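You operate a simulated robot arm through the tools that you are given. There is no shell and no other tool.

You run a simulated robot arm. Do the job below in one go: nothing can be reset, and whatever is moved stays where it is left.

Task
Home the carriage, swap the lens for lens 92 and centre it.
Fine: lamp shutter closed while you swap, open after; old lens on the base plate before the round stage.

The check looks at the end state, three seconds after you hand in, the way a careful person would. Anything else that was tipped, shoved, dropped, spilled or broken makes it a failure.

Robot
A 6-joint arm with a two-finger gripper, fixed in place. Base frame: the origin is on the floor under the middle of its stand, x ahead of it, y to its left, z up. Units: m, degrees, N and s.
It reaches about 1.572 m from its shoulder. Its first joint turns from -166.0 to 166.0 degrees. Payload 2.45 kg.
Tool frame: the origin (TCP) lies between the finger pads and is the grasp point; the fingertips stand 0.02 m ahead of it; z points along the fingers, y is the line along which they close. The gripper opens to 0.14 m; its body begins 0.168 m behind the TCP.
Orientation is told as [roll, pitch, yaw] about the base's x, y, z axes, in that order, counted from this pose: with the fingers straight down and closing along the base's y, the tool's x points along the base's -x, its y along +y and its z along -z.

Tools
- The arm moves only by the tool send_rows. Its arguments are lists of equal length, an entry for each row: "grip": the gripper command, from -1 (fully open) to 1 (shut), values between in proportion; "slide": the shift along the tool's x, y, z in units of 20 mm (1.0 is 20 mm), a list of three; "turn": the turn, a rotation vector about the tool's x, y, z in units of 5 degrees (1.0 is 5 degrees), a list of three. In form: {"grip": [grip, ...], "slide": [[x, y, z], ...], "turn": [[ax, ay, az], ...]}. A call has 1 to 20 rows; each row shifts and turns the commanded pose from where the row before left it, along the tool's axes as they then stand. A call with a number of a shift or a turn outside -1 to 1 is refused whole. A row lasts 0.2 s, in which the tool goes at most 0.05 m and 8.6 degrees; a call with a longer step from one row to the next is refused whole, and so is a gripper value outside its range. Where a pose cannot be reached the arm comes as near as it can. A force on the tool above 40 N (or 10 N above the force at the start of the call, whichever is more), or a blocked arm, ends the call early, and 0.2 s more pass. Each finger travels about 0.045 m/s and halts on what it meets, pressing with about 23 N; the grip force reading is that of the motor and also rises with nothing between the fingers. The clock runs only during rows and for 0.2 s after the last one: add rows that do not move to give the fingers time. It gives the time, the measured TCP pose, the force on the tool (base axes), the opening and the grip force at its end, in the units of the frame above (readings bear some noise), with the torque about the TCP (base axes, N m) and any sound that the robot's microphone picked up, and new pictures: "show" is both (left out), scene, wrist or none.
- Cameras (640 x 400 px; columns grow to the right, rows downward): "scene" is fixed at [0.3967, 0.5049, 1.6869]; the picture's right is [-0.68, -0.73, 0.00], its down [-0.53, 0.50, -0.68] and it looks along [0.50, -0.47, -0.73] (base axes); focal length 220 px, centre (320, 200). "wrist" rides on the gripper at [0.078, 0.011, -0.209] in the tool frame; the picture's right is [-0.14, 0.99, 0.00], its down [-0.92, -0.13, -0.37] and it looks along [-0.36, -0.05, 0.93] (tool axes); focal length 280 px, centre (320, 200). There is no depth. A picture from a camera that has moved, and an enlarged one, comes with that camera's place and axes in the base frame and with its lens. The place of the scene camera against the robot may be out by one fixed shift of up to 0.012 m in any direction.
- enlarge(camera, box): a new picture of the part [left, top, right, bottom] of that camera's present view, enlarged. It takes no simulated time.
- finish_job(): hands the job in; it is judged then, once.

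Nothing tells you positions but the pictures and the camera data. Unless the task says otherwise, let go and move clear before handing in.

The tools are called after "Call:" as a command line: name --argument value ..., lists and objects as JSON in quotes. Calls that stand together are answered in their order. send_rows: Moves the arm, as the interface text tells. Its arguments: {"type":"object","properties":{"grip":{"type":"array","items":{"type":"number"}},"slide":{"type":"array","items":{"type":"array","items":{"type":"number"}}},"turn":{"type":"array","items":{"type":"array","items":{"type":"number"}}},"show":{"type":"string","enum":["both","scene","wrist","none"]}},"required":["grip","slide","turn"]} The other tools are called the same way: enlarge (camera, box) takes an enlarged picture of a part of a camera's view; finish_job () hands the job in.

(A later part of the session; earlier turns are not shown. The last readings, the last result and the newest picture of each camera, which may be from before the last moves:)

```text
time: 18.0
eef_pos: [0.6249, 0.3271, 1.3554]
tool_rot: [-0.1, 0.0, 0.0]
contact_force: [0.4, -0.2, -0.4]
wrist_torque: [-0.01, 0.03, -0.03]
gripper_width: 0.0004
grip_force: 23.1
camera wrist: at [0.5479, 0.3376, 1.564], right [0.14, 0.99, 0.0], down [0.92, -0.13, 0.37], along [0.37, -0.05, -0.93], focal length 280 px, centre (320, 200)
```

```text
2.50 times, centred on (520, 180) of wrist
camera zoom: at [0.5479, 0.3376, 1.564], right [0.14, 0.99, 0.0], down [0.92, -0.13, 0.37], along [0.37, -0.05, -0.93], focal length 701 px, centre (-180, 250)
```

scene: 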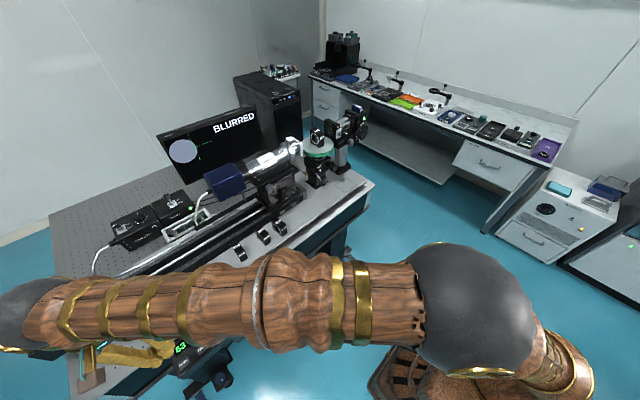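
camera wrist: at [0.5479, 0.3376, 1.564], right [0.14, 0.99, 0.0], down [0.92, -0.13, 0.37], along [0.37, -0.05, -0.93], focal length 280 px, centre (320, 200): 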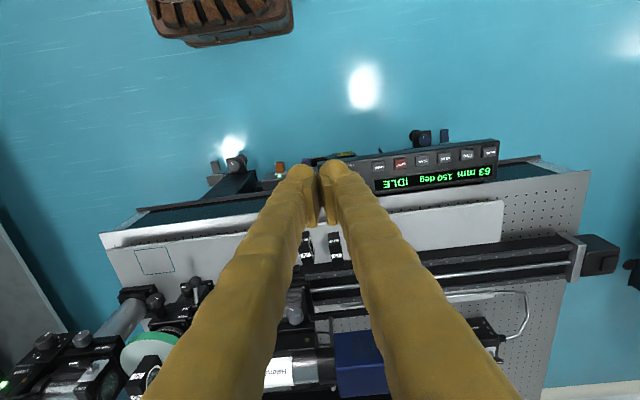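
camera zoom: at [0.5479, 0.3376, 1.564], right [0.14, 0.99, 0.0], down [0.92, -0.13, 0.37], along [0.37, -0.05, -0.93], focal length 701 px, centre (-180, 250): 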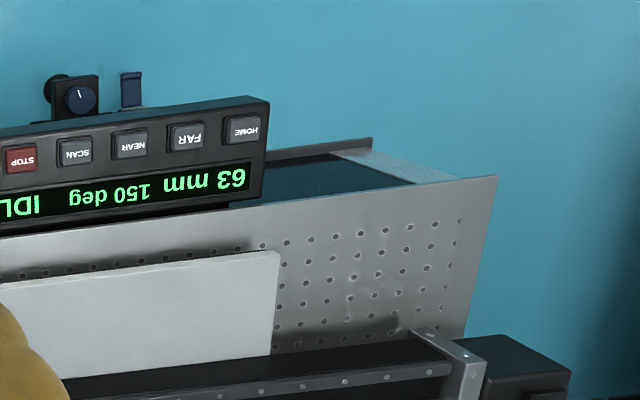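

Homed: the display reads 63 mm IDLE. Now I continue to y≈-0.07 for the lamp view.

Call:
send_rows --grip '[-1, -1, -1, -1, -1, -1, -1, -1, -1, -1, -1, -1, -1, -1, -1, -1, -1, -1, -1, -1]' --slide '[[0.2, -1, 0], [0.2, -1, 0], [0.2, -1, 0], [0.2, -1, 0], [0.2, -1, 0], [0.2, -1, 0], [0.2, -1, 0], [0.2, -1, 0], [0.2, -1, 0], [0.2, -1, 0], [0.2, -1, 0], [0.2, -1, 0], [0.2, -1, 0], [0.2, -1, 0], [0.2, -1, 0], [0.2, -1, 0], [0.2, -1, 0], [0.2, -1, 0], [0.2, -1, 0], [0.2, -1, 0]]' --turn '[[0, 0, 0], [0, 0, 0], [0, -1, 0], [0, -1, 0], [0, -1, 0], [0, -1, 0], [0, -1, 0], [0, -1, 0], [0, -1, 0], [0, -1, 0], [0, 0, 0], [0, 0, 0], [0, 0, 0], [0, 0, 0], [0, 0, 0], [0, 0, 0], [0, 0, 0], [0, 0, 0], [0, 0, 0], [0, 0, 0]]'

```text
time: 22.2
eef_pos: [0.5564, -0.0734, 1.3202]
tool_rot: [0.0, -40.2, -0.1]
contact_force: [0.0, -0.5, 0.1]
wrist_torque: [0.0, 0.0, -0.01]
gripper_width: 0.1403
grip_force: 0.2
camera wrist: at [0.3628, -0.0632, 1.4303], right [0.11, 0.99, 0.09], down [0.47, -0.13, 0.87], along [0.88, -0.05, -0.48], focal length 280 px, centre (320, 200)
```

scene: 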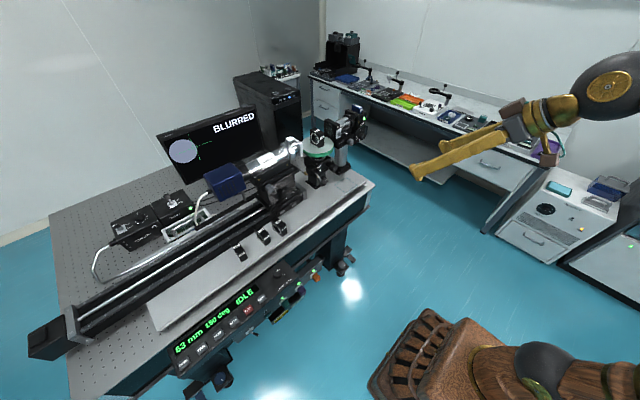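
wrist: 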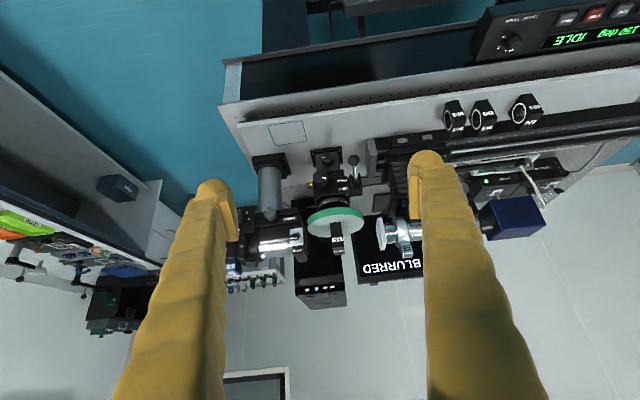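

I now have a frontal (upside-down) view of the stage and lamp. Zooming in on the shutter, stage and lens.

Call:
enlarge --camera "wrist" --box '[225, 195, 315, 275]'

Call:
enlarge --camera "wrist" --box '[290, 140, 400, 270]'

Call:
enlarge --camera "wrist" --box '[340, 220, 440, 290]'

Call:
enlarge --camera "wrist" --box '[430, 80, 550, 150]'

Call:
enlarge --camera "scene" --box '[220, 225, 300, 275]'

Call:
enlarge --camera "scene" --box '[270, 110, 380, 200]'

```text
5.00 times, centred on (270, 235) of wrist
camera zoom: at [0.3628, -0.0632, 1.4303], right [0.11, 0.99, 0.09], down [0.47, -0.13, 0.87], along [0.88, -0.05, -0.48], focal length 1402 px, centre (570, 25)
```

zoom: 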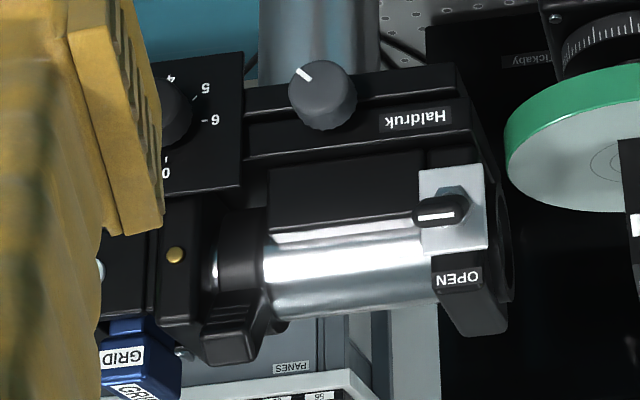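

```text
3.08 times, centred on (345, 205) of wrist
camera zoom: at [0.3628, -0.0632, 1.4303], right [0.11, 0.99, 0.09], down [0.47, -0.13, 0.87], along [0.88, -0.05, -0.48], focal length 863 px, centre (243, 185)
```

zoom: 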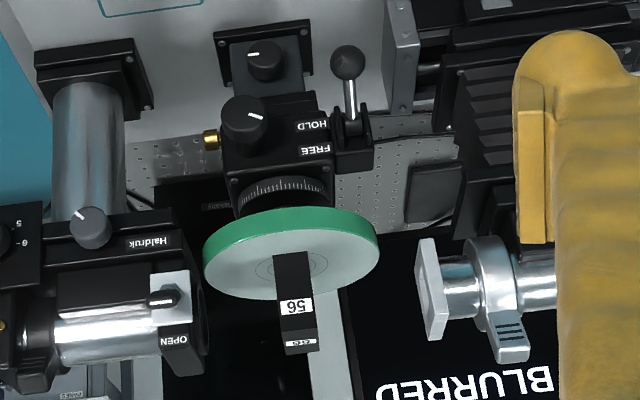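

```text
5.71 times, centred on (390, 255) of wrist
camera zoom: at [0.3628, -0.0632, 1.4303], right [0.11, 0.99, 0.09], down [0.47, -0.13, 0.87], along [0.88, -0.05, -0.48], focal length 1602 px, centre (-80, -114)
```

zoom: 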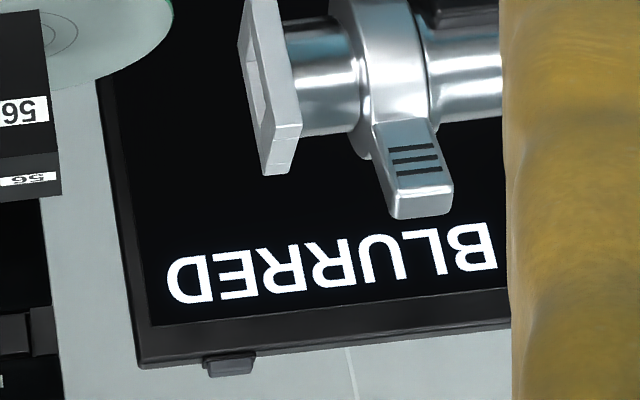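

```text
5.33 times, centred on (490, 115) of wrist
camera zoom: at [0.3628, -0.0632, 1.4303], right [0.11, 0.99, 0.09], down [0.47, -0.13, 0.87], along [0.88, -0.05, -0.48], focal length 1495 px, centre (-587, 653)
```

zoom: 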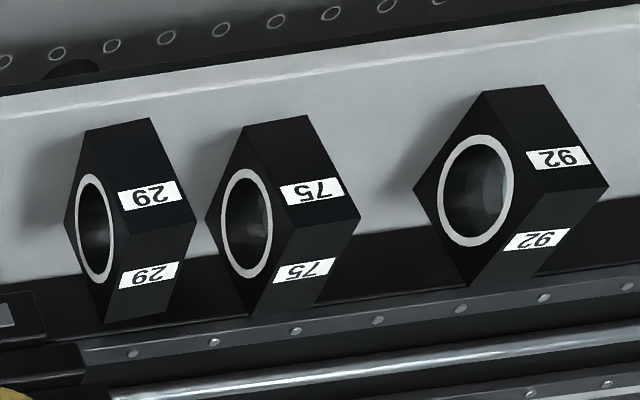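

```text
8.00 times, centred on (260, 250) of scene
camera zoom: at [0.3967, 0.5049, 1.6869], right [-0.68, -0.73, 0.0], down [-0.53, 0.5, -0.68], along [0.5, -0.47, -0.73], focal length 1764 px, centre (800, -200)
```

zoom: 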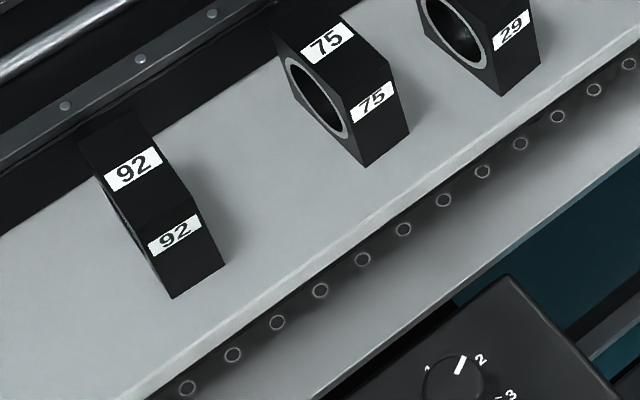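

```text
4.44 times, centred on (325, 155) of scene
camera zoom: at [0.3967, 0.5049, 1.6869], right [-0.68, -0.73, 0.0], down [-0.53, 0.5, -0.68], along [0.5, -0.47, -0.73], focal length 980 px, centre (298, 400)
```

zoom: 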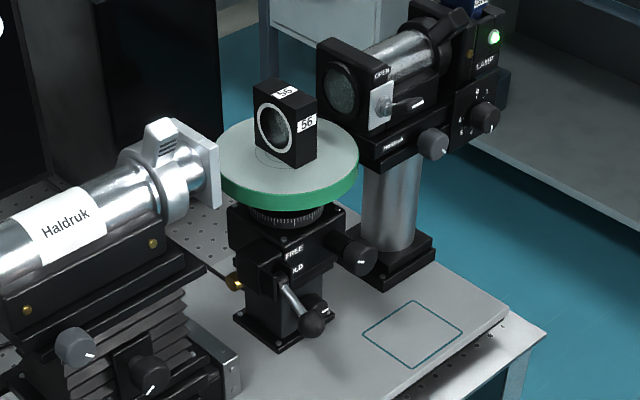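

The shutter lever sits on the lamp's robot-facing side near (0.99, -0.165, 1.17). I need to know how it moves, so I'm zooming hard on it.

Call:
enlarge --camera "wrist" --box '[282, 222, 312, 264]'

Call:
enlarge --camera "scene" --box '[334, 122, 358, 142]'

Call:
enlarge --camera "scene" --box '[105, 205, 145, 240]'

Call:
enlarge --camera "scene" --box '[160, 185, 200, 215]'

Call:
enlarge --camera "scene" --box '[235, 318, 275, 345]'

```text
9.52 times, centred on (297, 243) of wrist
camera zoom: at [0.3628, -0.0632, 1.4303], right [0.11, 0.99, 0.09], down [0.47, -0.13, 0.87], along [0.88, -0.05, -0.48], focal length 2670 px, centre (539, -210)
```

zoom: 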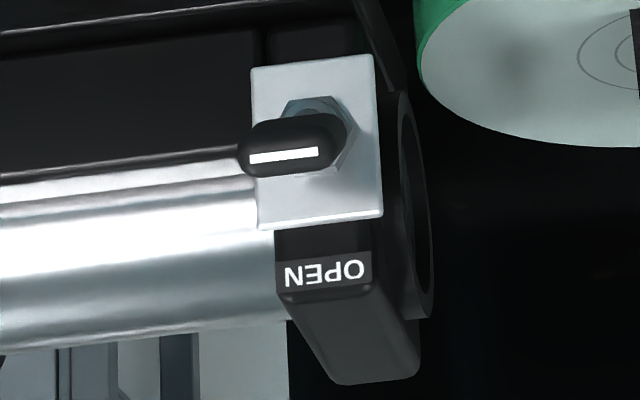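

```text
16.00 times, centred on (346, 132) of scene
camera zoom: at [0.3967, 0.5049, 1.6869], right [-0.68, -0.73, 0.0], down [-0.53, 0.5, -0.68], along [0.5, -0.47, -0.73], focal length 3527 px, centre (-96, 1288)
```

zoom: 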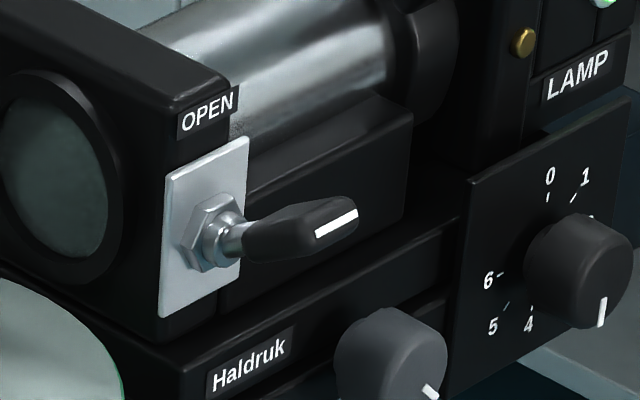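

```text
11.43 times, centred on (125, 222) of scene
camera zoom: at [0.3967, 0.5049, 1.6869], right [-0.68, -0.73, 0.0], down [-0.53, 0.5, -0.68], along [0.5, -0.47, -0.73], focal length 2519 px, centre (2549, -57)
```

zoom: 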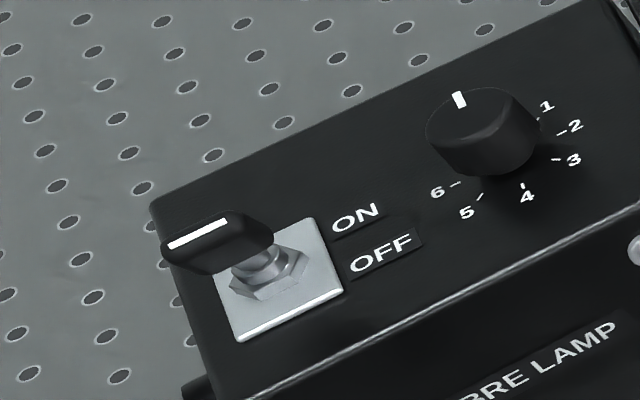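

```text
13.33 times, centred on (180, 200) of scene
camera zoom: at [0.3967, 0.5049, 1.6869], right [-0.68, -0.73, 0.0], down [-0.53, 0.5, -0.68], along [0.5, -0.47, -0.73], focal length 2939 px, centre (2187, 200)
```

zoom: 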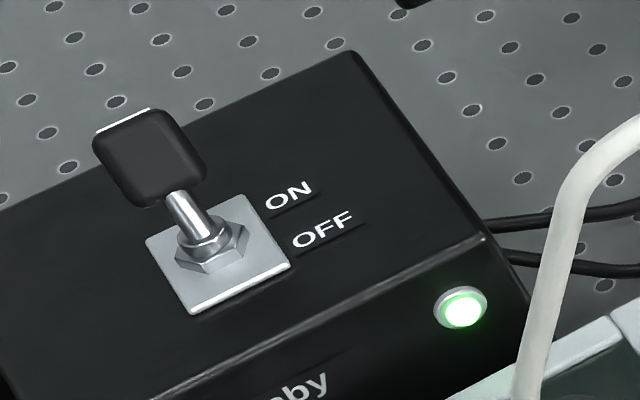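

```text
14.81 times, centred on (255, 332) of scene
camera zoom: at [0.3967, 0.5049, 1.6869], right [-0.68, -0.73, 0.0], down [-0.53, 0.5, -0.68], along [0.5, -0.47, -0.73], focal length 3266 px, centre (1283, -1748)
```

zoom: 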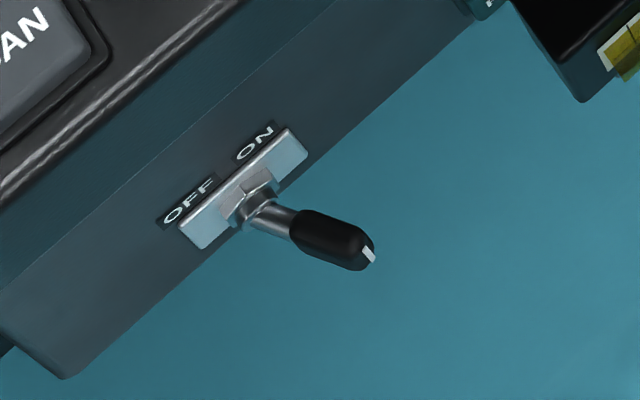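

The shutter lever is a toggle with a paddle, currently tilted up (OPEN); pushing it down about the y axis should close it. I'll approach above the paddle (tip near (0.949, -0.164, 1.194)) with closed fingers.

Call:
send_rows --grip '[1, 1, 1, 1, 1, 1, 1, 1, 1, 1, 1, 1, 1, 1, 1, 1]' --slide '[[-0.8075, -0.2844, 0.928], [-0.8075, -0.2844, 0.928], [-0.8075, -0.2844, 0.928], [-0.8075, -0.2844, 0.928], [-0.8075, -0.2844, 0.928], [-0.8075, -0.2844, 0.928], [-0.8075, -0.2844, 0.928], [-0.8075, -0.2844, 0.928], [-0.8075, -0.2844, 0.928], [-0.8075, -0.2844, 0.928], [-0.8075, -0.2844, 0.928], [-0.8075, -0.2844, 0.928], [-0.8075, -0.2844, 0.928], [-0.8075, -0.2844, 0.928], [-0.8075, -0.2844, 0.928], [-0.8075, -0.2844, 0.928]]' --turn '[[0, 0, 0], [0, 0, 0], [0, 0, 0], [0, 0, 0], [0, 0, 0], [0, 0, 0], [0, 0, 0], [0, 0, 0], [0, 0, 0], [0, 0, 0], [0, 0, 0], [0, 0, 0], [0, 0, 0], [0, 0, 0], [0, 0, 0], [0, 0, 0]]'

Call:
enlarge --camera "scene" --box '[290, 90, 390, 170]'

Call:
enlarge --camera "wrist" --box '[200, 120, 440, 280]'

```text
time: 25.6
eef_pos: [0.9458, -0.1663, 1.258]
tool_rot: [0.1, -40.2, -0.1]
contact_force: [0.3, -0.4, -0.2]
wrist_torque: [0.0, 0.01, 0.0]
gripper_width: 0.0
grip_force: 23.7
camera wrist: at [0.7526, -0.1559, 1.3686], right [0.11, 0.99, 0.09], down [0.47, -0.13, 0.88], along [0.88, -0.05, -0.48], focal length 280 px, centre (320, 200)
```

scene: 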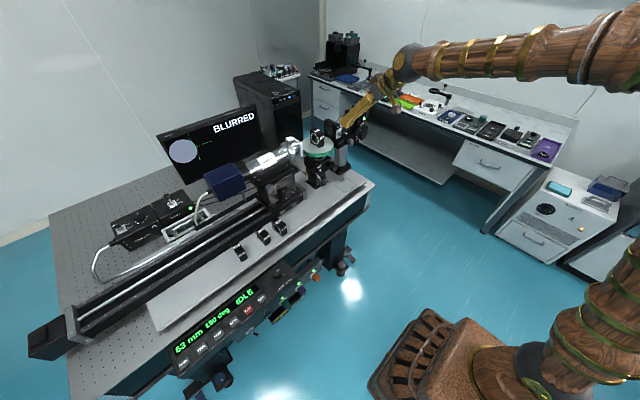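
wrist: 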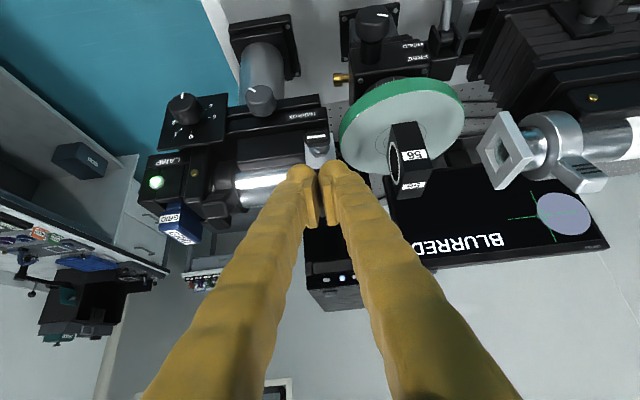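

```text
5.00 times, centred on (340, 130) of scene
camera zoom: at [0.3967, 0.5049, 1.6869], right [-0.68, -0.73, 0.0], down [-0.53, 0.5, -0.68], along [0.5, -0.47, -0.73], focal length 1102 px, centre (220, 550)
```

zoom: 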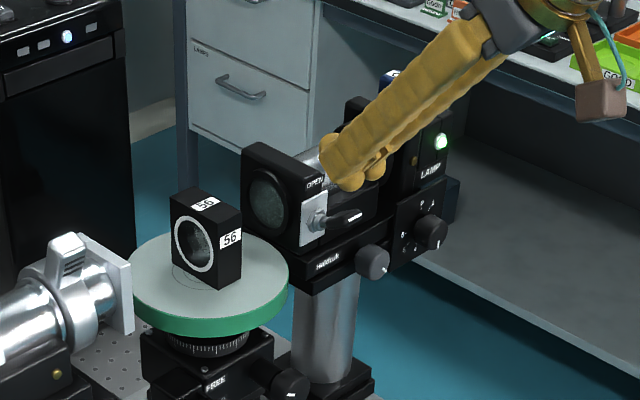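

```text
2.50 times, centred on (320, 200) of wrist
camera zoom: at [0.7526, -0.1559, 1.3686], right [0.11, 0.99, 0.09], down [0.47, -0.13, 0.88], along [0.88, -0.05, -0.48], focal length 701 px, centre (320, 200)
```

zoom: 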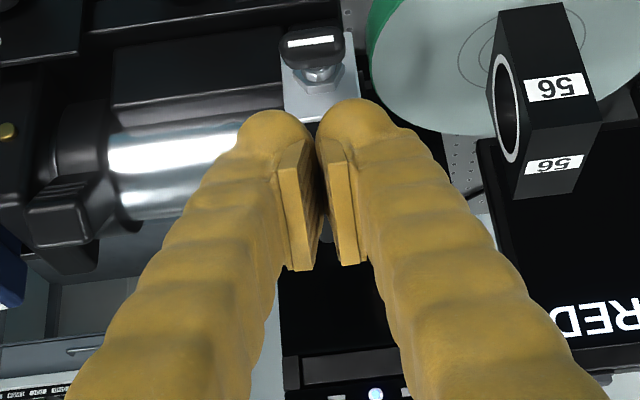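

The paddle tip is at about (0.949, -0.164, 1.197), directly below the fingers. Now lowering onto it and pressing down gently.

Call:
send_rows --grip '[1, 1, 1, 1, 1, 1, 1]' --slide '[[0.3125, 0.05, 0.718], [0.3125, 0.05, 0.718], [0.129, 0, 0.153], [0.129, 0, 0.153], [0.129, 0, 0.153], [0.129, 0, 0.153], [0.129, 0, 0.153]]' --turn '[[0, 0, 0], [0, 0, 0], [0, 0, 0], [0, 0, 0], [0, 0, 0], [0, 0, 0], [0, 0, 0]]' --show "wrist"

Call:
enlarge --camera "scene" --box '[310, 100, 370, 150]'

```text
time: 27.2
eef_pos: [0.9553, -0.1634, 1.2059]
tool_rot: [0.0, -40.1, 0.0]
contact_force: [0.2, -0.4, 1.0]
wrist_torque: [0.01, 0.0, 0.0]
gripper_width: 0.0002
grip_force: 22.8
camera wrist: at [0.7613, -0.1529, 1.3173], right [0.11, 0.99, 0.09], down [0.47, -0.13, 0.87], along [0.88, -0.05, -0.48], focal length 280 px, centre (320, 200)
```

wrist: 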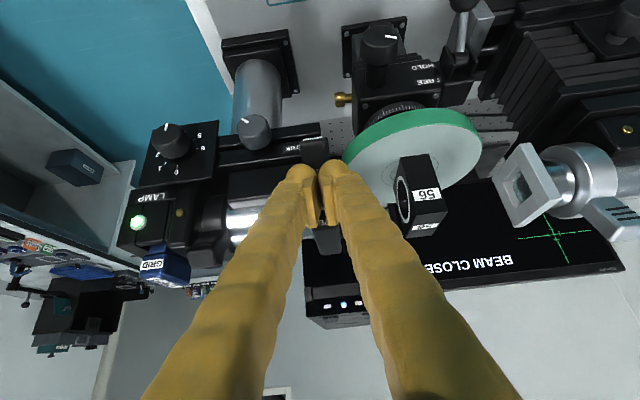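

```text
8.00 times, centred on (340, 125) of scene
camera zoom: at [0.3967, 0.5049, 1.6869], right [-0.68, -0.73, 0.0], down [-0.53, 0.5, -0.68], along [0.5, -0.47, -0.73], focal length 1764 px, centre (160, 800)
```

zoom: 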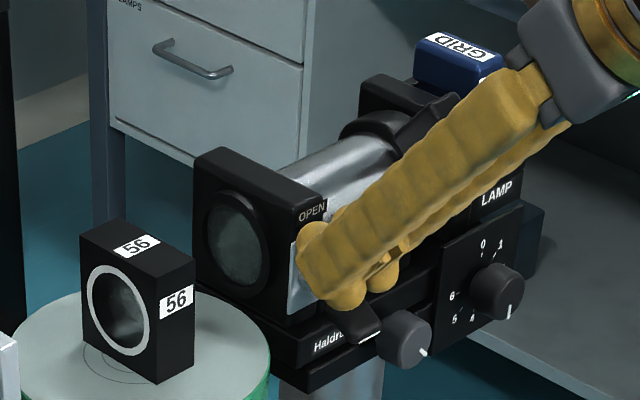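

The monitor now says BEAM CLOSED, so the shutter is shut. I'm backing off along the finger axis and shifting toward the stage to measure lens 56.

Call:
send_rows --grip '[1, 1, 1, 1, 1, 1, 1, 1, 1, 1]' --slide '[[0, 0, -1], [0, 0, -1], [0, 0.5, -1], [0, 1, -1], [0, 1, -1], [0, 1, -1], [0, 1, 0], [0, 0, 0], [0, 0, 0], [0, 0, 0]]' --turn '[[0, 0, 0], [0, 0, 0], [0, 0, 0], [0, 0, 0], [0, 0, 0], [0, 0, 0], [0, 0, 0], [0, 0, 0], [0, 0, 0], [0, 0, 0]]'

Call:
enlarge --camera "wrist" --box '[180, 60, 400, 200]'

Call:
enlarge --camera "scene" --box '[296, 110, 366, 160]'

```text
time: 29.4
eef_pos: [0.8764, -0.0734, 1.2987]
tool_rot: [0.0, -40.1, -0.1]
contact_force: [0.6, 0.8, -1.1]
wrist_torque: [0.04, 0.03, -0.01]
gripper_width: 0.0
grip_force: 23.1
camera wrist: at [0.683, -0.0622, 1.4086], right [0.11, 0.99, 0.09], down [0.47, -0.13, 0.87], along [0.88, -0.05, -0.48], focal length 280 px, centre (320, 200)
```

scene: 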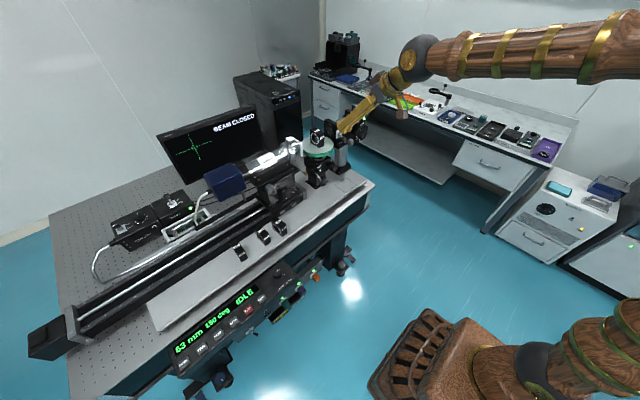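
wrist: 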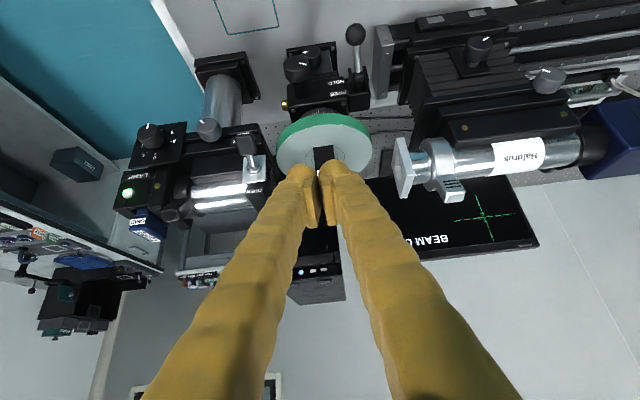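

```text
2.86 times, centred on (290, 130) of wrist
camera zoom: at [0.683, -0.0622, 1.4086], right [0.11, 0.99, 0.09], down [0.47, -0.13, 0.87], along [0.88, -0.05, -0.48], focal length 801 px, centre (406, 400)
```

zoom: 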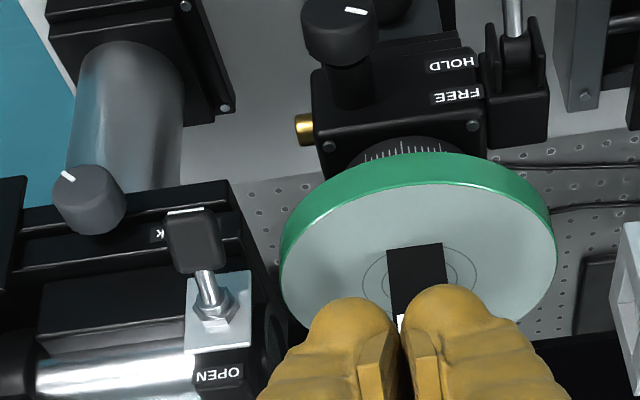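

```text
8.00 times, centred on (331, 135) of scene
camera zoom: at [0.3967, 0.5049, 1.6869], right [-0.68, -0.73, 0.0], down [-0.53, 0.5, -0.68], along [0.5, -0.47, -0.73], focal length 1764 px, centre (232, 720)
```

zoom: 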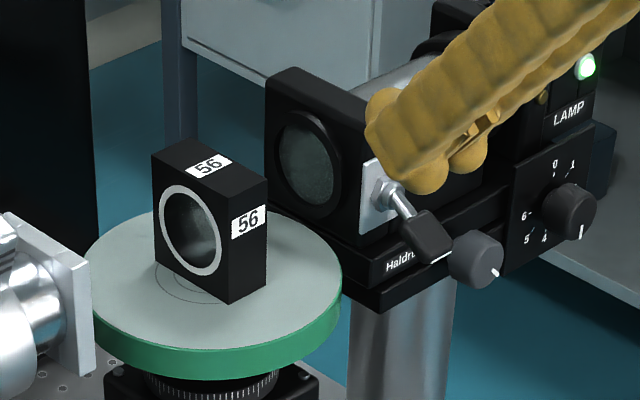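

The lever is clearly down (closed). Opening the gripper to see lens 56 between the fingers.

Call:
send_rows --grip '[-1, -1, -1, -1, -1, -1, -1, -1, -1]' --slide '[[0, 0, 0], [0, 0, 0], [0, 0, 0], [0, 0, 0], [0, 0, 0], [0, 0, 0], [0, 0, 0], [0, 0, 0], [0, 0, 0]]' --turn '[[0, 0, 0], [0, 0, 0], [0, 0, 0], [0, 0, 0], [0, 0, 0], [0, 0, 0], [0, 0, 0], [0, 0, 0], [0, 0, 0]]' --show "wrist"

Call:
enlarge --camera "wrist" --box '[260, 110, 400, 200]'

Call:
enlarge --camera "scene" --box '[300, 122, 336, 154]'

```text
time: 31.4
eef_pos: [0.8766, -0.0729, 1.2988]
tool_rot: [0.0, -40.1, -0.1]
contact_force: [0.4, 1.0, 0.2]
wrist_torque: [0.01, 0.04, 0.0]
gripper_width: 0.14
grip_force: 0.1
camera wrist: at [0.683, -0.0622, 1.4086], right [0.11, 0.99, 0.09], down [0.47, -0.13, 0.87], along [0.88, -0.05, -0.48], focal length 280 px, centre (320, 200)
```

wrist: 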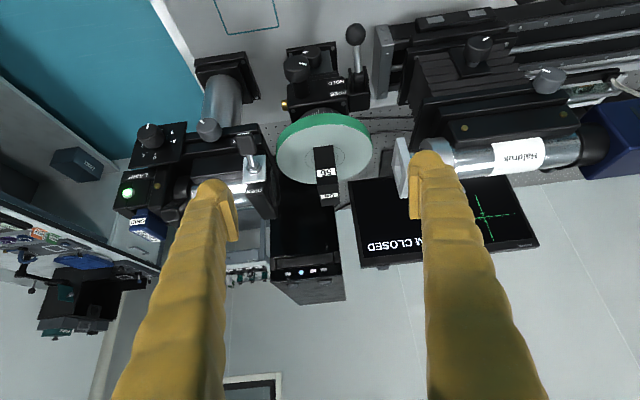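

```text
4.44 times, centred on (330, 155) of wrist
camera zoom: at [0.683, -0.0622, 1.4086], right [0.11, 0.99, 0.09], down [0.47, -0.13, 0.87], along [0.88, -0.05, -0.48], focal length 1246 px, centre (276, 400)
```

zoom: 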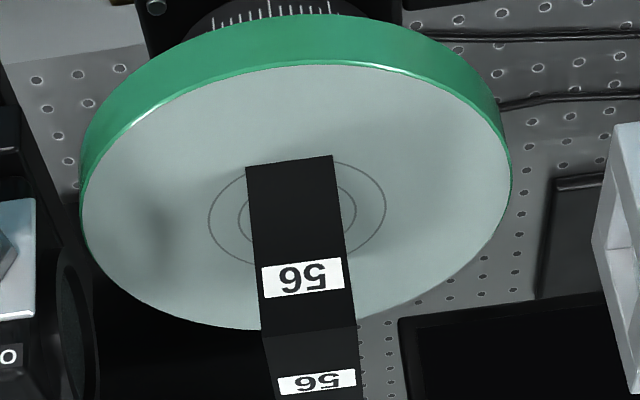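

```text
12.50 times, centred on (318, 138) of scene
camera zoom: at [0.3967, 0.5049, 1.6869], right [-0.68, -0.73, 0.0], down [-0.53, 0.5, -0.68], along [0.5, -0.47, -0.73], focal length 2756 px, centre (345, 975)
```

zoom: 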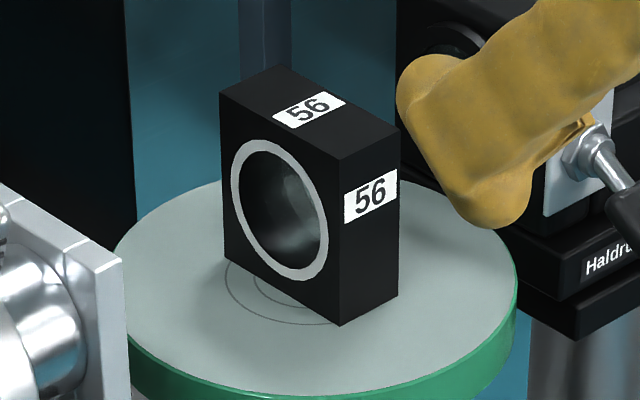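

Lens 56 front face is at about x=1.003, y from -0.083 to -0.054, with almost no yaw; disc top is about z=1.147. Since the lamp ring is near y=-0.139, I pre-close to a 46 mm opening, then move in straddling the lens.

Call:
send_rows --grip '[0.343, 0.343, 0.343, 0.343, 0.343, 0.343, 0.343, 0.343, 0.343, 0.343, 0.343, 0.343]' --slide '[[0, 0.05, 0], [0, 0.05, 0], [0, 0.05, 0], [0, 0.05, 0], [0, 0.02, 0], [0, 0, 0], [-0.234, 0, 0.91], [-0.234, 0, 0.91], [-0.234, 0, 0.91], [-0.234, 0, 0.91], [0, 0, 0], [0, 0, 0]]' --turn '[[0, 0, 0], [0, 0, 0], [0, 0, 0], [0, 0, 0], [0, 0, 0], [0, 0, 0], [0, 0, 0], [0, 0, 0], [0, 0, 0], [0, 0, 0], [0, 0, 0], [0, 0, 0]]'

Call:
enlarge --camera "wrist" --box '[220, 60, 420, 220]'

Call:
enlarge --camera "scene" --box '[296, 100, 366, 160]'

```text
time: 34.0
eef_pos: [0.9378, -0.0693, 1.2549]
tool_rot: [0.0, -40.2, -0.1]
contact_force: [-0.2, -0.3, 0.8]
wrist_torque: [-0.01, -0.02, 0.01]
gripper_width: 0.0461
grip_force: 0.2
camera wrist: at [0.7443, -0.0587, 1.3659], right [0.11, 0.99, 0.09], down [0.47, -0.13, 0.87], along [0.88, -0.05, -0.48], focal length 280 px, centre (320, 200)
```

scene: 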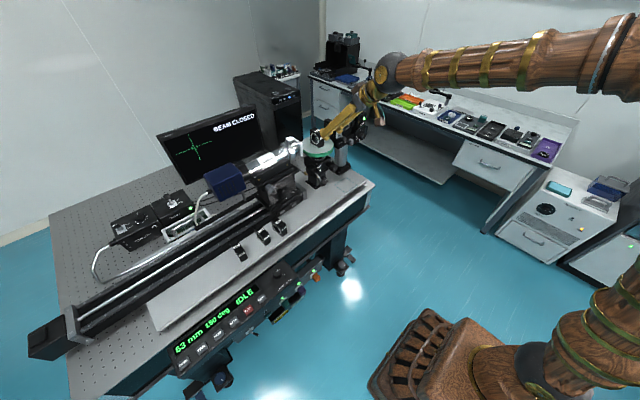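
wrist: 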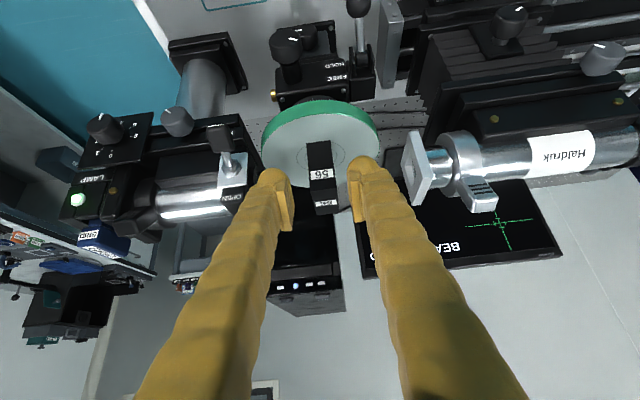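

```text
2.50 times, centred on (320, 140) of wrist
camera zoom: at [0.7443, -0.0587, 1.3659], right [0.11, 0.99, 0.09], down [0.47, -0.13, 0.87], along [0.88, -0.05, -0.48], focal length 701 px, centre (320, 350)
```

zoom: 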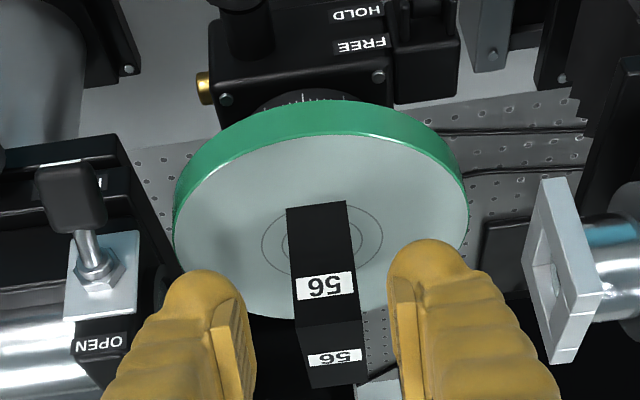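

```text
6.67 times, centred on (331, 130) of scene
camera zoom: at [0.3967, 0.5049, 1.6869], right [-0.68, -0.73, 0.0], down [-0.53, 0.5, -0.68], along [0.5, -0.47, -0.73], focal length 1470 px, centre (247, 667)
```

zoom: 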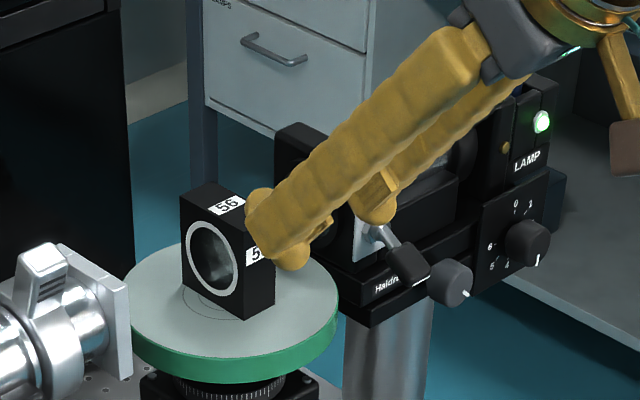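

Alignment is good: fingers straddle lens 56 at y=-0.069. Advancing to the grasp point (1.03, -0.069, 1.19) and closing.

Call:
send_rows --grip '[0.343, 0.343, 0.343, 0.343, 0.343, 0.343, 0.343]' --slide '[[-0.238, 0.007, 0.909], [-0.238, 0.007, 0.909], [-0.238, 0.007, 0.909], [-0.238, 0.007, 0.909], [-0.238, 0.007, 0.909], [-0.238, 0.007, 0.909], [0, 0, 0]]' --turn '[[0, 0, 0], [0, 0, 0], [0, 0, 0], [0, 0, 0], [0, 0, 0], [0, 0, 0], [0, 0, 0]]'

Call:
enlarge --camera "wrist" --box '[220, 60, 420, 260]'

Call:
enlarge --camera "scene" --box '[296, 100, 366, 160]'

```text
time: 35.6
eef_pos: [1.0298, -0.0687, 1.1889]
tool_rot: [0.0, -40.1, 0.0]
contact_force: [-0.3, -0.7, -0.5]
wrist_torque: [-0.01, 0.02, 0.0]
gripper_width: 0.046
grip_force: 0.2
camera wrist: at [0.8366, -0.0585, 1.2995], right [0.11, 0.99, 0.09], down [0.47, -0.13, 0.87], along [0.88, -0.05, -0.48], focal length 280 px, centre (320, 200)
```

scene: 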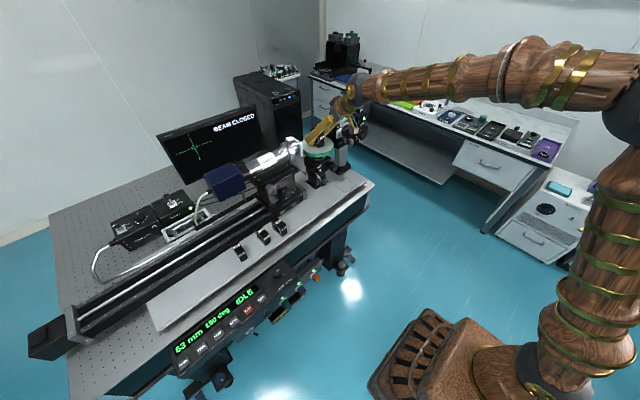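
wrist: 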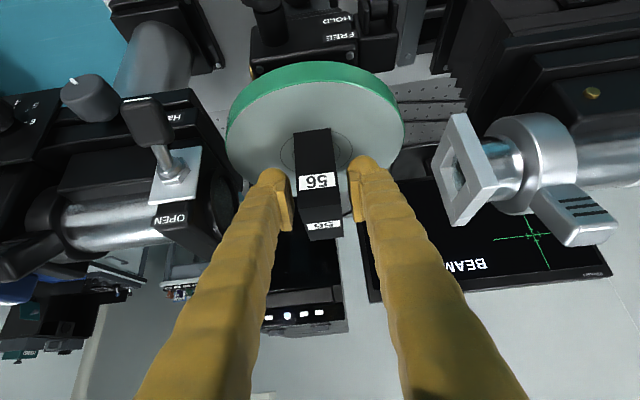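

```text
2.00 times, centred on (320, 160) of wrist
camera zoom: at [0.8366, -0.0585, 1.2995], right [0.11, 0.99, 0.09], down [0.47, -0.13, 0.87], along [0.88, -0.05, -0.48], focal length 561 px, centre (320, 280)
```

zoom: 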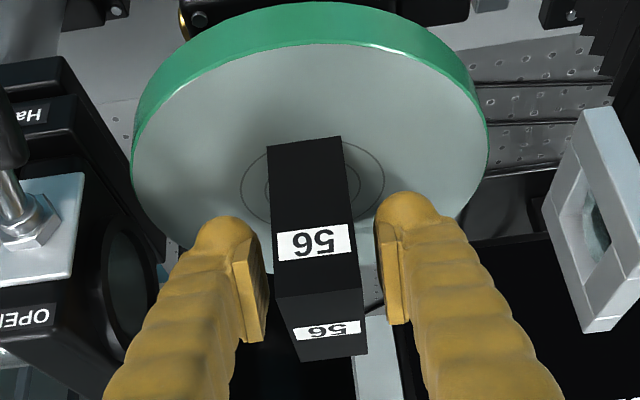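

```text
6.67 times, centred on (331, 130) of scene
camera zoom: at [0.3967, 0.5049, 1.6869], right [-0.68, -0.73, 0.0], down [-0.53, 0.5, -0.68], along [0.5, -0.47, -0.73], focal length 1470 px, centre (247, 667)
```

zoom: 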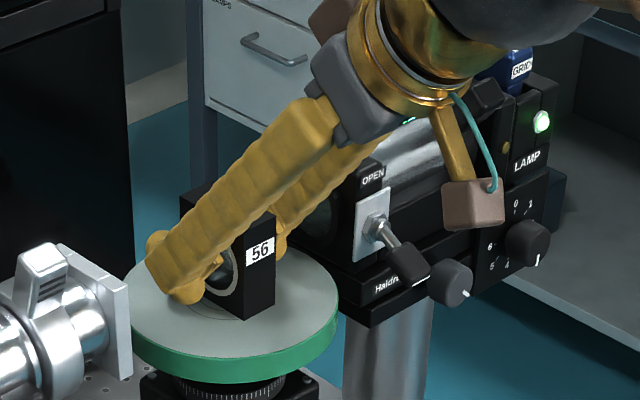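

Disc centre refined to about (1.028, -0.069), top z about 1.149; lens 56 (64 × 28 × 65 mm) is offset about +5 mm in x. Closing the grip now.

Call:
send_rows --grip '[0.7, 1, 1, 1, 1]' --slide '[[0, 0, 0], [0, 0, 0], [0, 0, 0], [0, 0, 0], [0, 0, 0]]' --turn '[[0, 0, 0], [0, 0, 0], [0, 0, 0], [0, 0, 0], [0, 0, 0]]' --show "wrist"

Call:
enlarge --camera "wrist" --box '[220, 60, 420, 260]'

```text
time: 36.8
eef_pos: [1.0301, -0.0693, 1.1889]
tool_rot: [0.0, -40.0, -0.1]
contact_force: [0.8, 0.3, 0.4]
wrist_torque: [0.0, -0.02, -0.05]
gripper_width: 0.0269
grip_force: 23.0
camera wrist: at [0.8366, -0.0586, 1.2995], right [0.11, 0.99, 0.09], down [0.47, -0.13, 0.87], along [0.88, -0.05, -0.48], focal length 280 px, centre (320, 200)
```

wrist: 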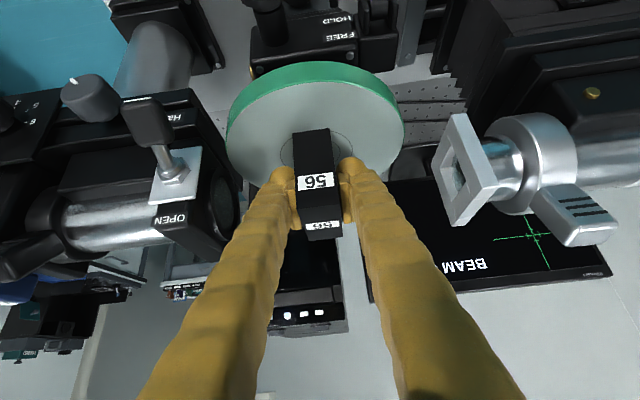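

```text
2.00 times, centred on (320, 160) of wrist
camera zoom: at [0.8366, -0.0586, 1.2995], right [0.11, 0.99, 0.09], down [0.47, -0.13, 0.87], along [0.88, -0.05, -0.48], focal length 561 px, centre (320, 280)
```

zoom: 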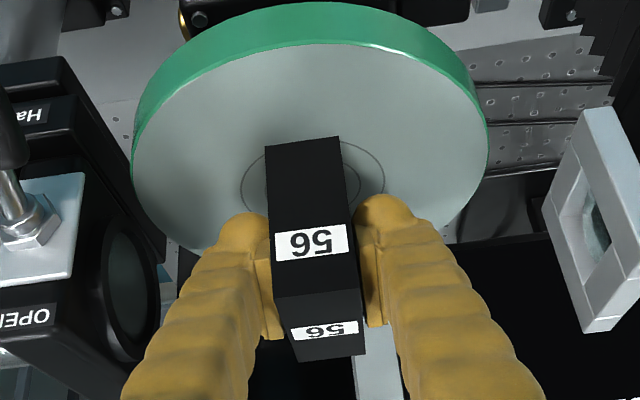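

Lens 56 is gripped (27 mm thick). Lifting straight up, then pulling back clear of the stage.

Call:
send_rows --grip '[1, 1, 1, 1, 1, 1, 1, 1, 1, 1, 1, 1, 1]' --slide '[[-0.322, 0, -0.3825], [-0.644, 0, -0.765], [-0.644, 0, -0.765], [-0.644, 0, -0.765], [0.765, 0, -0.644], [0.765, 0, -0.644], [0.765, 0, -0.644], [0.765, 0, -0.644], [0.765, 0, -0.644], [0.765, 0, -0.644], [0.765, 0, -0.644], [0.765, 0, -0.644], [0, 0, 0]]' --turn '[[0, 0, 0], [0, 0, 0], [0, 0, 0], [0, 0, 0], [0, 0, 0], [0, 0, 0], [0, 0, 0], [0, 0, 0], [0, 0, 0], [0, 0, 0], [0, 0, 0], [0, 0, 0], [0, 0, 0]]'

Call:
enlarge --camera "wrist" --box '[180, 0, 420, 240]'

Call:
enlarge --camera "scene" --box '[286, 100, 376, 200]'

```text
time: 39.6
eef_pos: [0.8715, -0.0686, 1.2613]
tool_rot: [0.1, -40.1, -0.1]
contact_force: [-0.1, -0.1, -1.9]
wrist_torque: [0.0, -0.03, -0.03]
gripper_width: 0.0269
grip_force: 23.1
camera wrist: at [0.6771, -0.0584, 1.3711], right [0.11, 0.99, 0.09], down [0.47, -0.13, 0.87], along [0.88, -0.05, -0.48], focal length 280 px, centre (320, 200)
```

scene: 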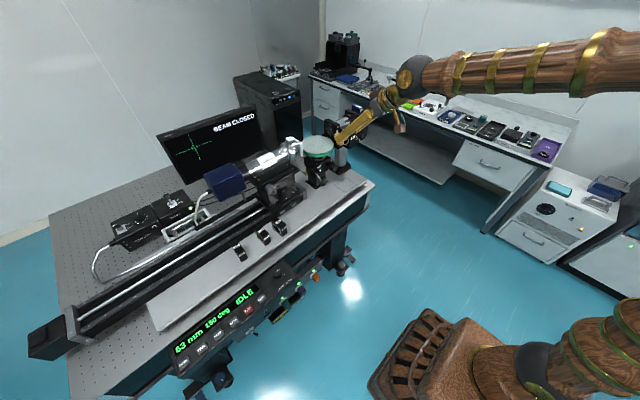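
wrist: 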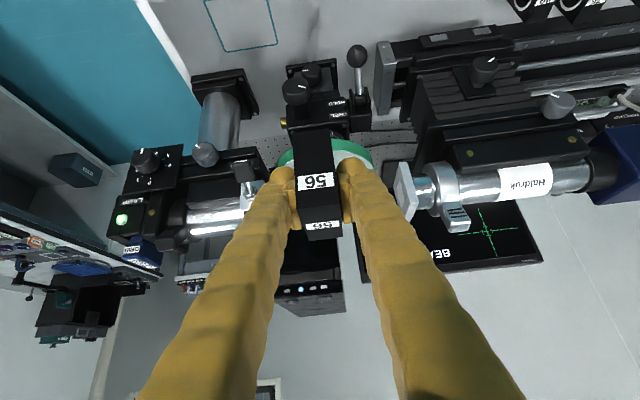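

```text
1.67 times, centred on (300, 120) of wrist
camera zoom: at [0.6771, -0.0584, 1.3711], right [0.11, 0.99, 0.09], down [0.47, -0.13, 0.87], along [0.88, -0.05, -0.48], focal length 467 px, centre (353, 333)
```

zoom: 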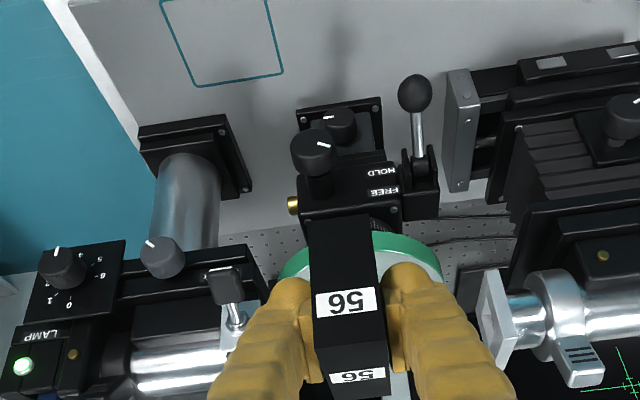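

```text
4.00 times, centred on (331, 150) of scene
camera zoom: at [0.3967, 0.5049, 1.6869], right [-0.68, -0.73, 0.0], down [-0.53, 0.5, -0.68], along [0.5, -0.47, -0.73], focal length 882 px, centre (276, 400)
```

zoom: 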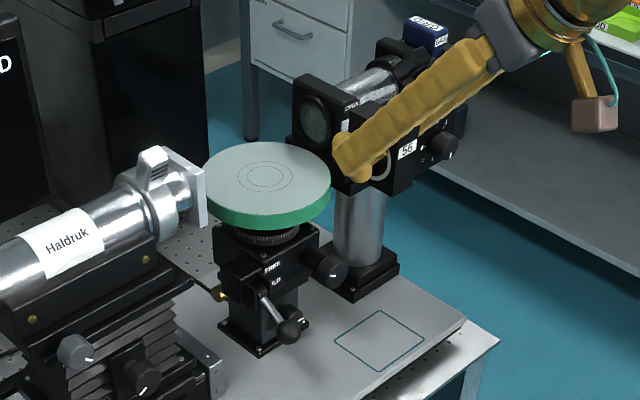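

Lens 56 is held clear and the stage rings are fully visible. The teal square appears centred near (0.92, -0.164); I'll carry the lens in front of it, staying clear of the shutter lever, and lower it.

Call:
send_rows --grip '[1, 1, 1, 1, 1, 1, 1, 1, 1]' --slide '[[0.747, -0.596, 0.679], [0.747, -0.596, 0.679], [0.747, -0.596, 0.679], [0.747, -0.596, 0.679], [0.747, -0.596, 0.679], [0.747, -0.596, 0.679], [0.747, -0.596, 0.679], [0.747, -0.596, 0.679], [0, 0, 0]]' --turn '[[0, 0, 0], [0, 0, 0], [0, 0, 0], [0, 0, 0], [0, 0, 0], [0, 0, 0], [0, 0, 0], [0, 0, 0], [0, 0, 0]]'

Call:
enlarge --camera "wrist" --box '[180, 0, 480, 240]'

Call:
enlarge --camera "scene" --box '[300, 100, 400, 220]'

```text
time: 41.6
eef_pos: [0.8491, -0.1657, 1.1]
tool_rot: [-0.1, -40.1, 0.0]
contact_force: [-0.2, 0.7, -2.7]
wrist_torque: [-0.03, -0.03, -0.05]
gripper_width: 0.0268
grip_force: 22.4
camera wrist: at [0.6565, -0.155, 1.2097], right [0.11, 0.99, 0.09], down [0.47, -0.13, 0.87], along [0.88, -0.05, -0.48], focal length 280 px, centre (320, 200)
```

scene: 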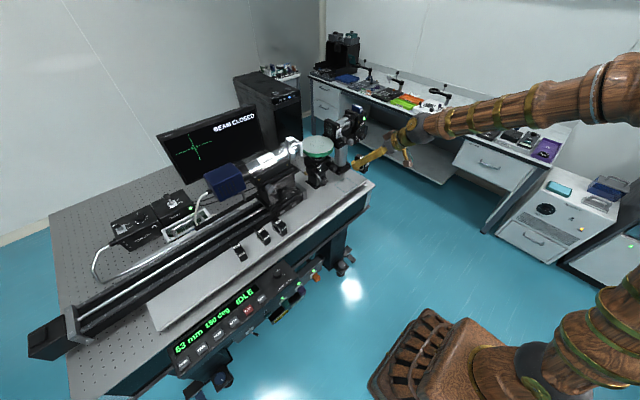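
wrist: 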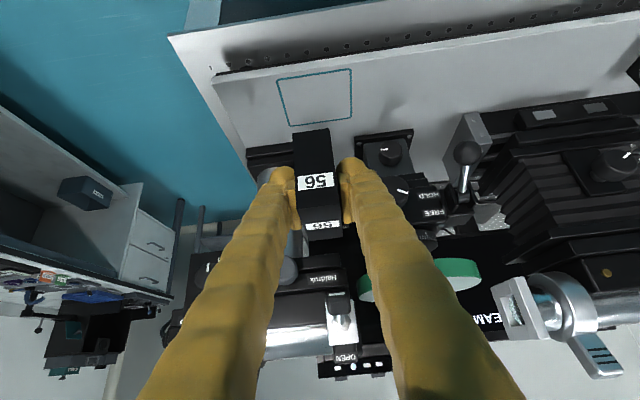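

```text
1.67 times, centred on (330, 120) of wrist
camera zoom: at [0.6565, -0.155, 1.2097], right [0.11, 0.99, 0.09], down [0.47, -0.13, 0.87], along [0.88, -0.05, -0.48], focal length 467 px, centre (303, 333)
```

zoom: 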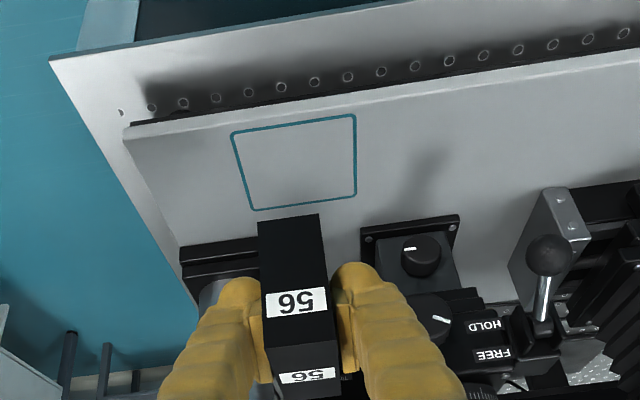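

```text
3.33 times, centred on (350, 160) of scene
camera zoom: at [0.3967, 0.5049, 1.6869], right [-0.68, -0.73, 0.0], down [-0.53, 0.5, -0.68], along [0.5, -0.47, -0.73], focal length 735 px, centre (220, 333)
```

zoom: 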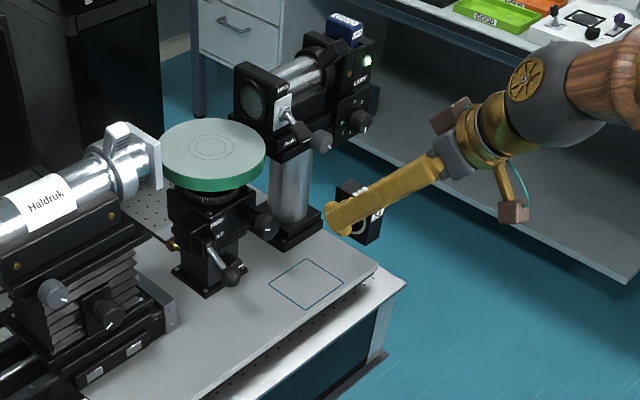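

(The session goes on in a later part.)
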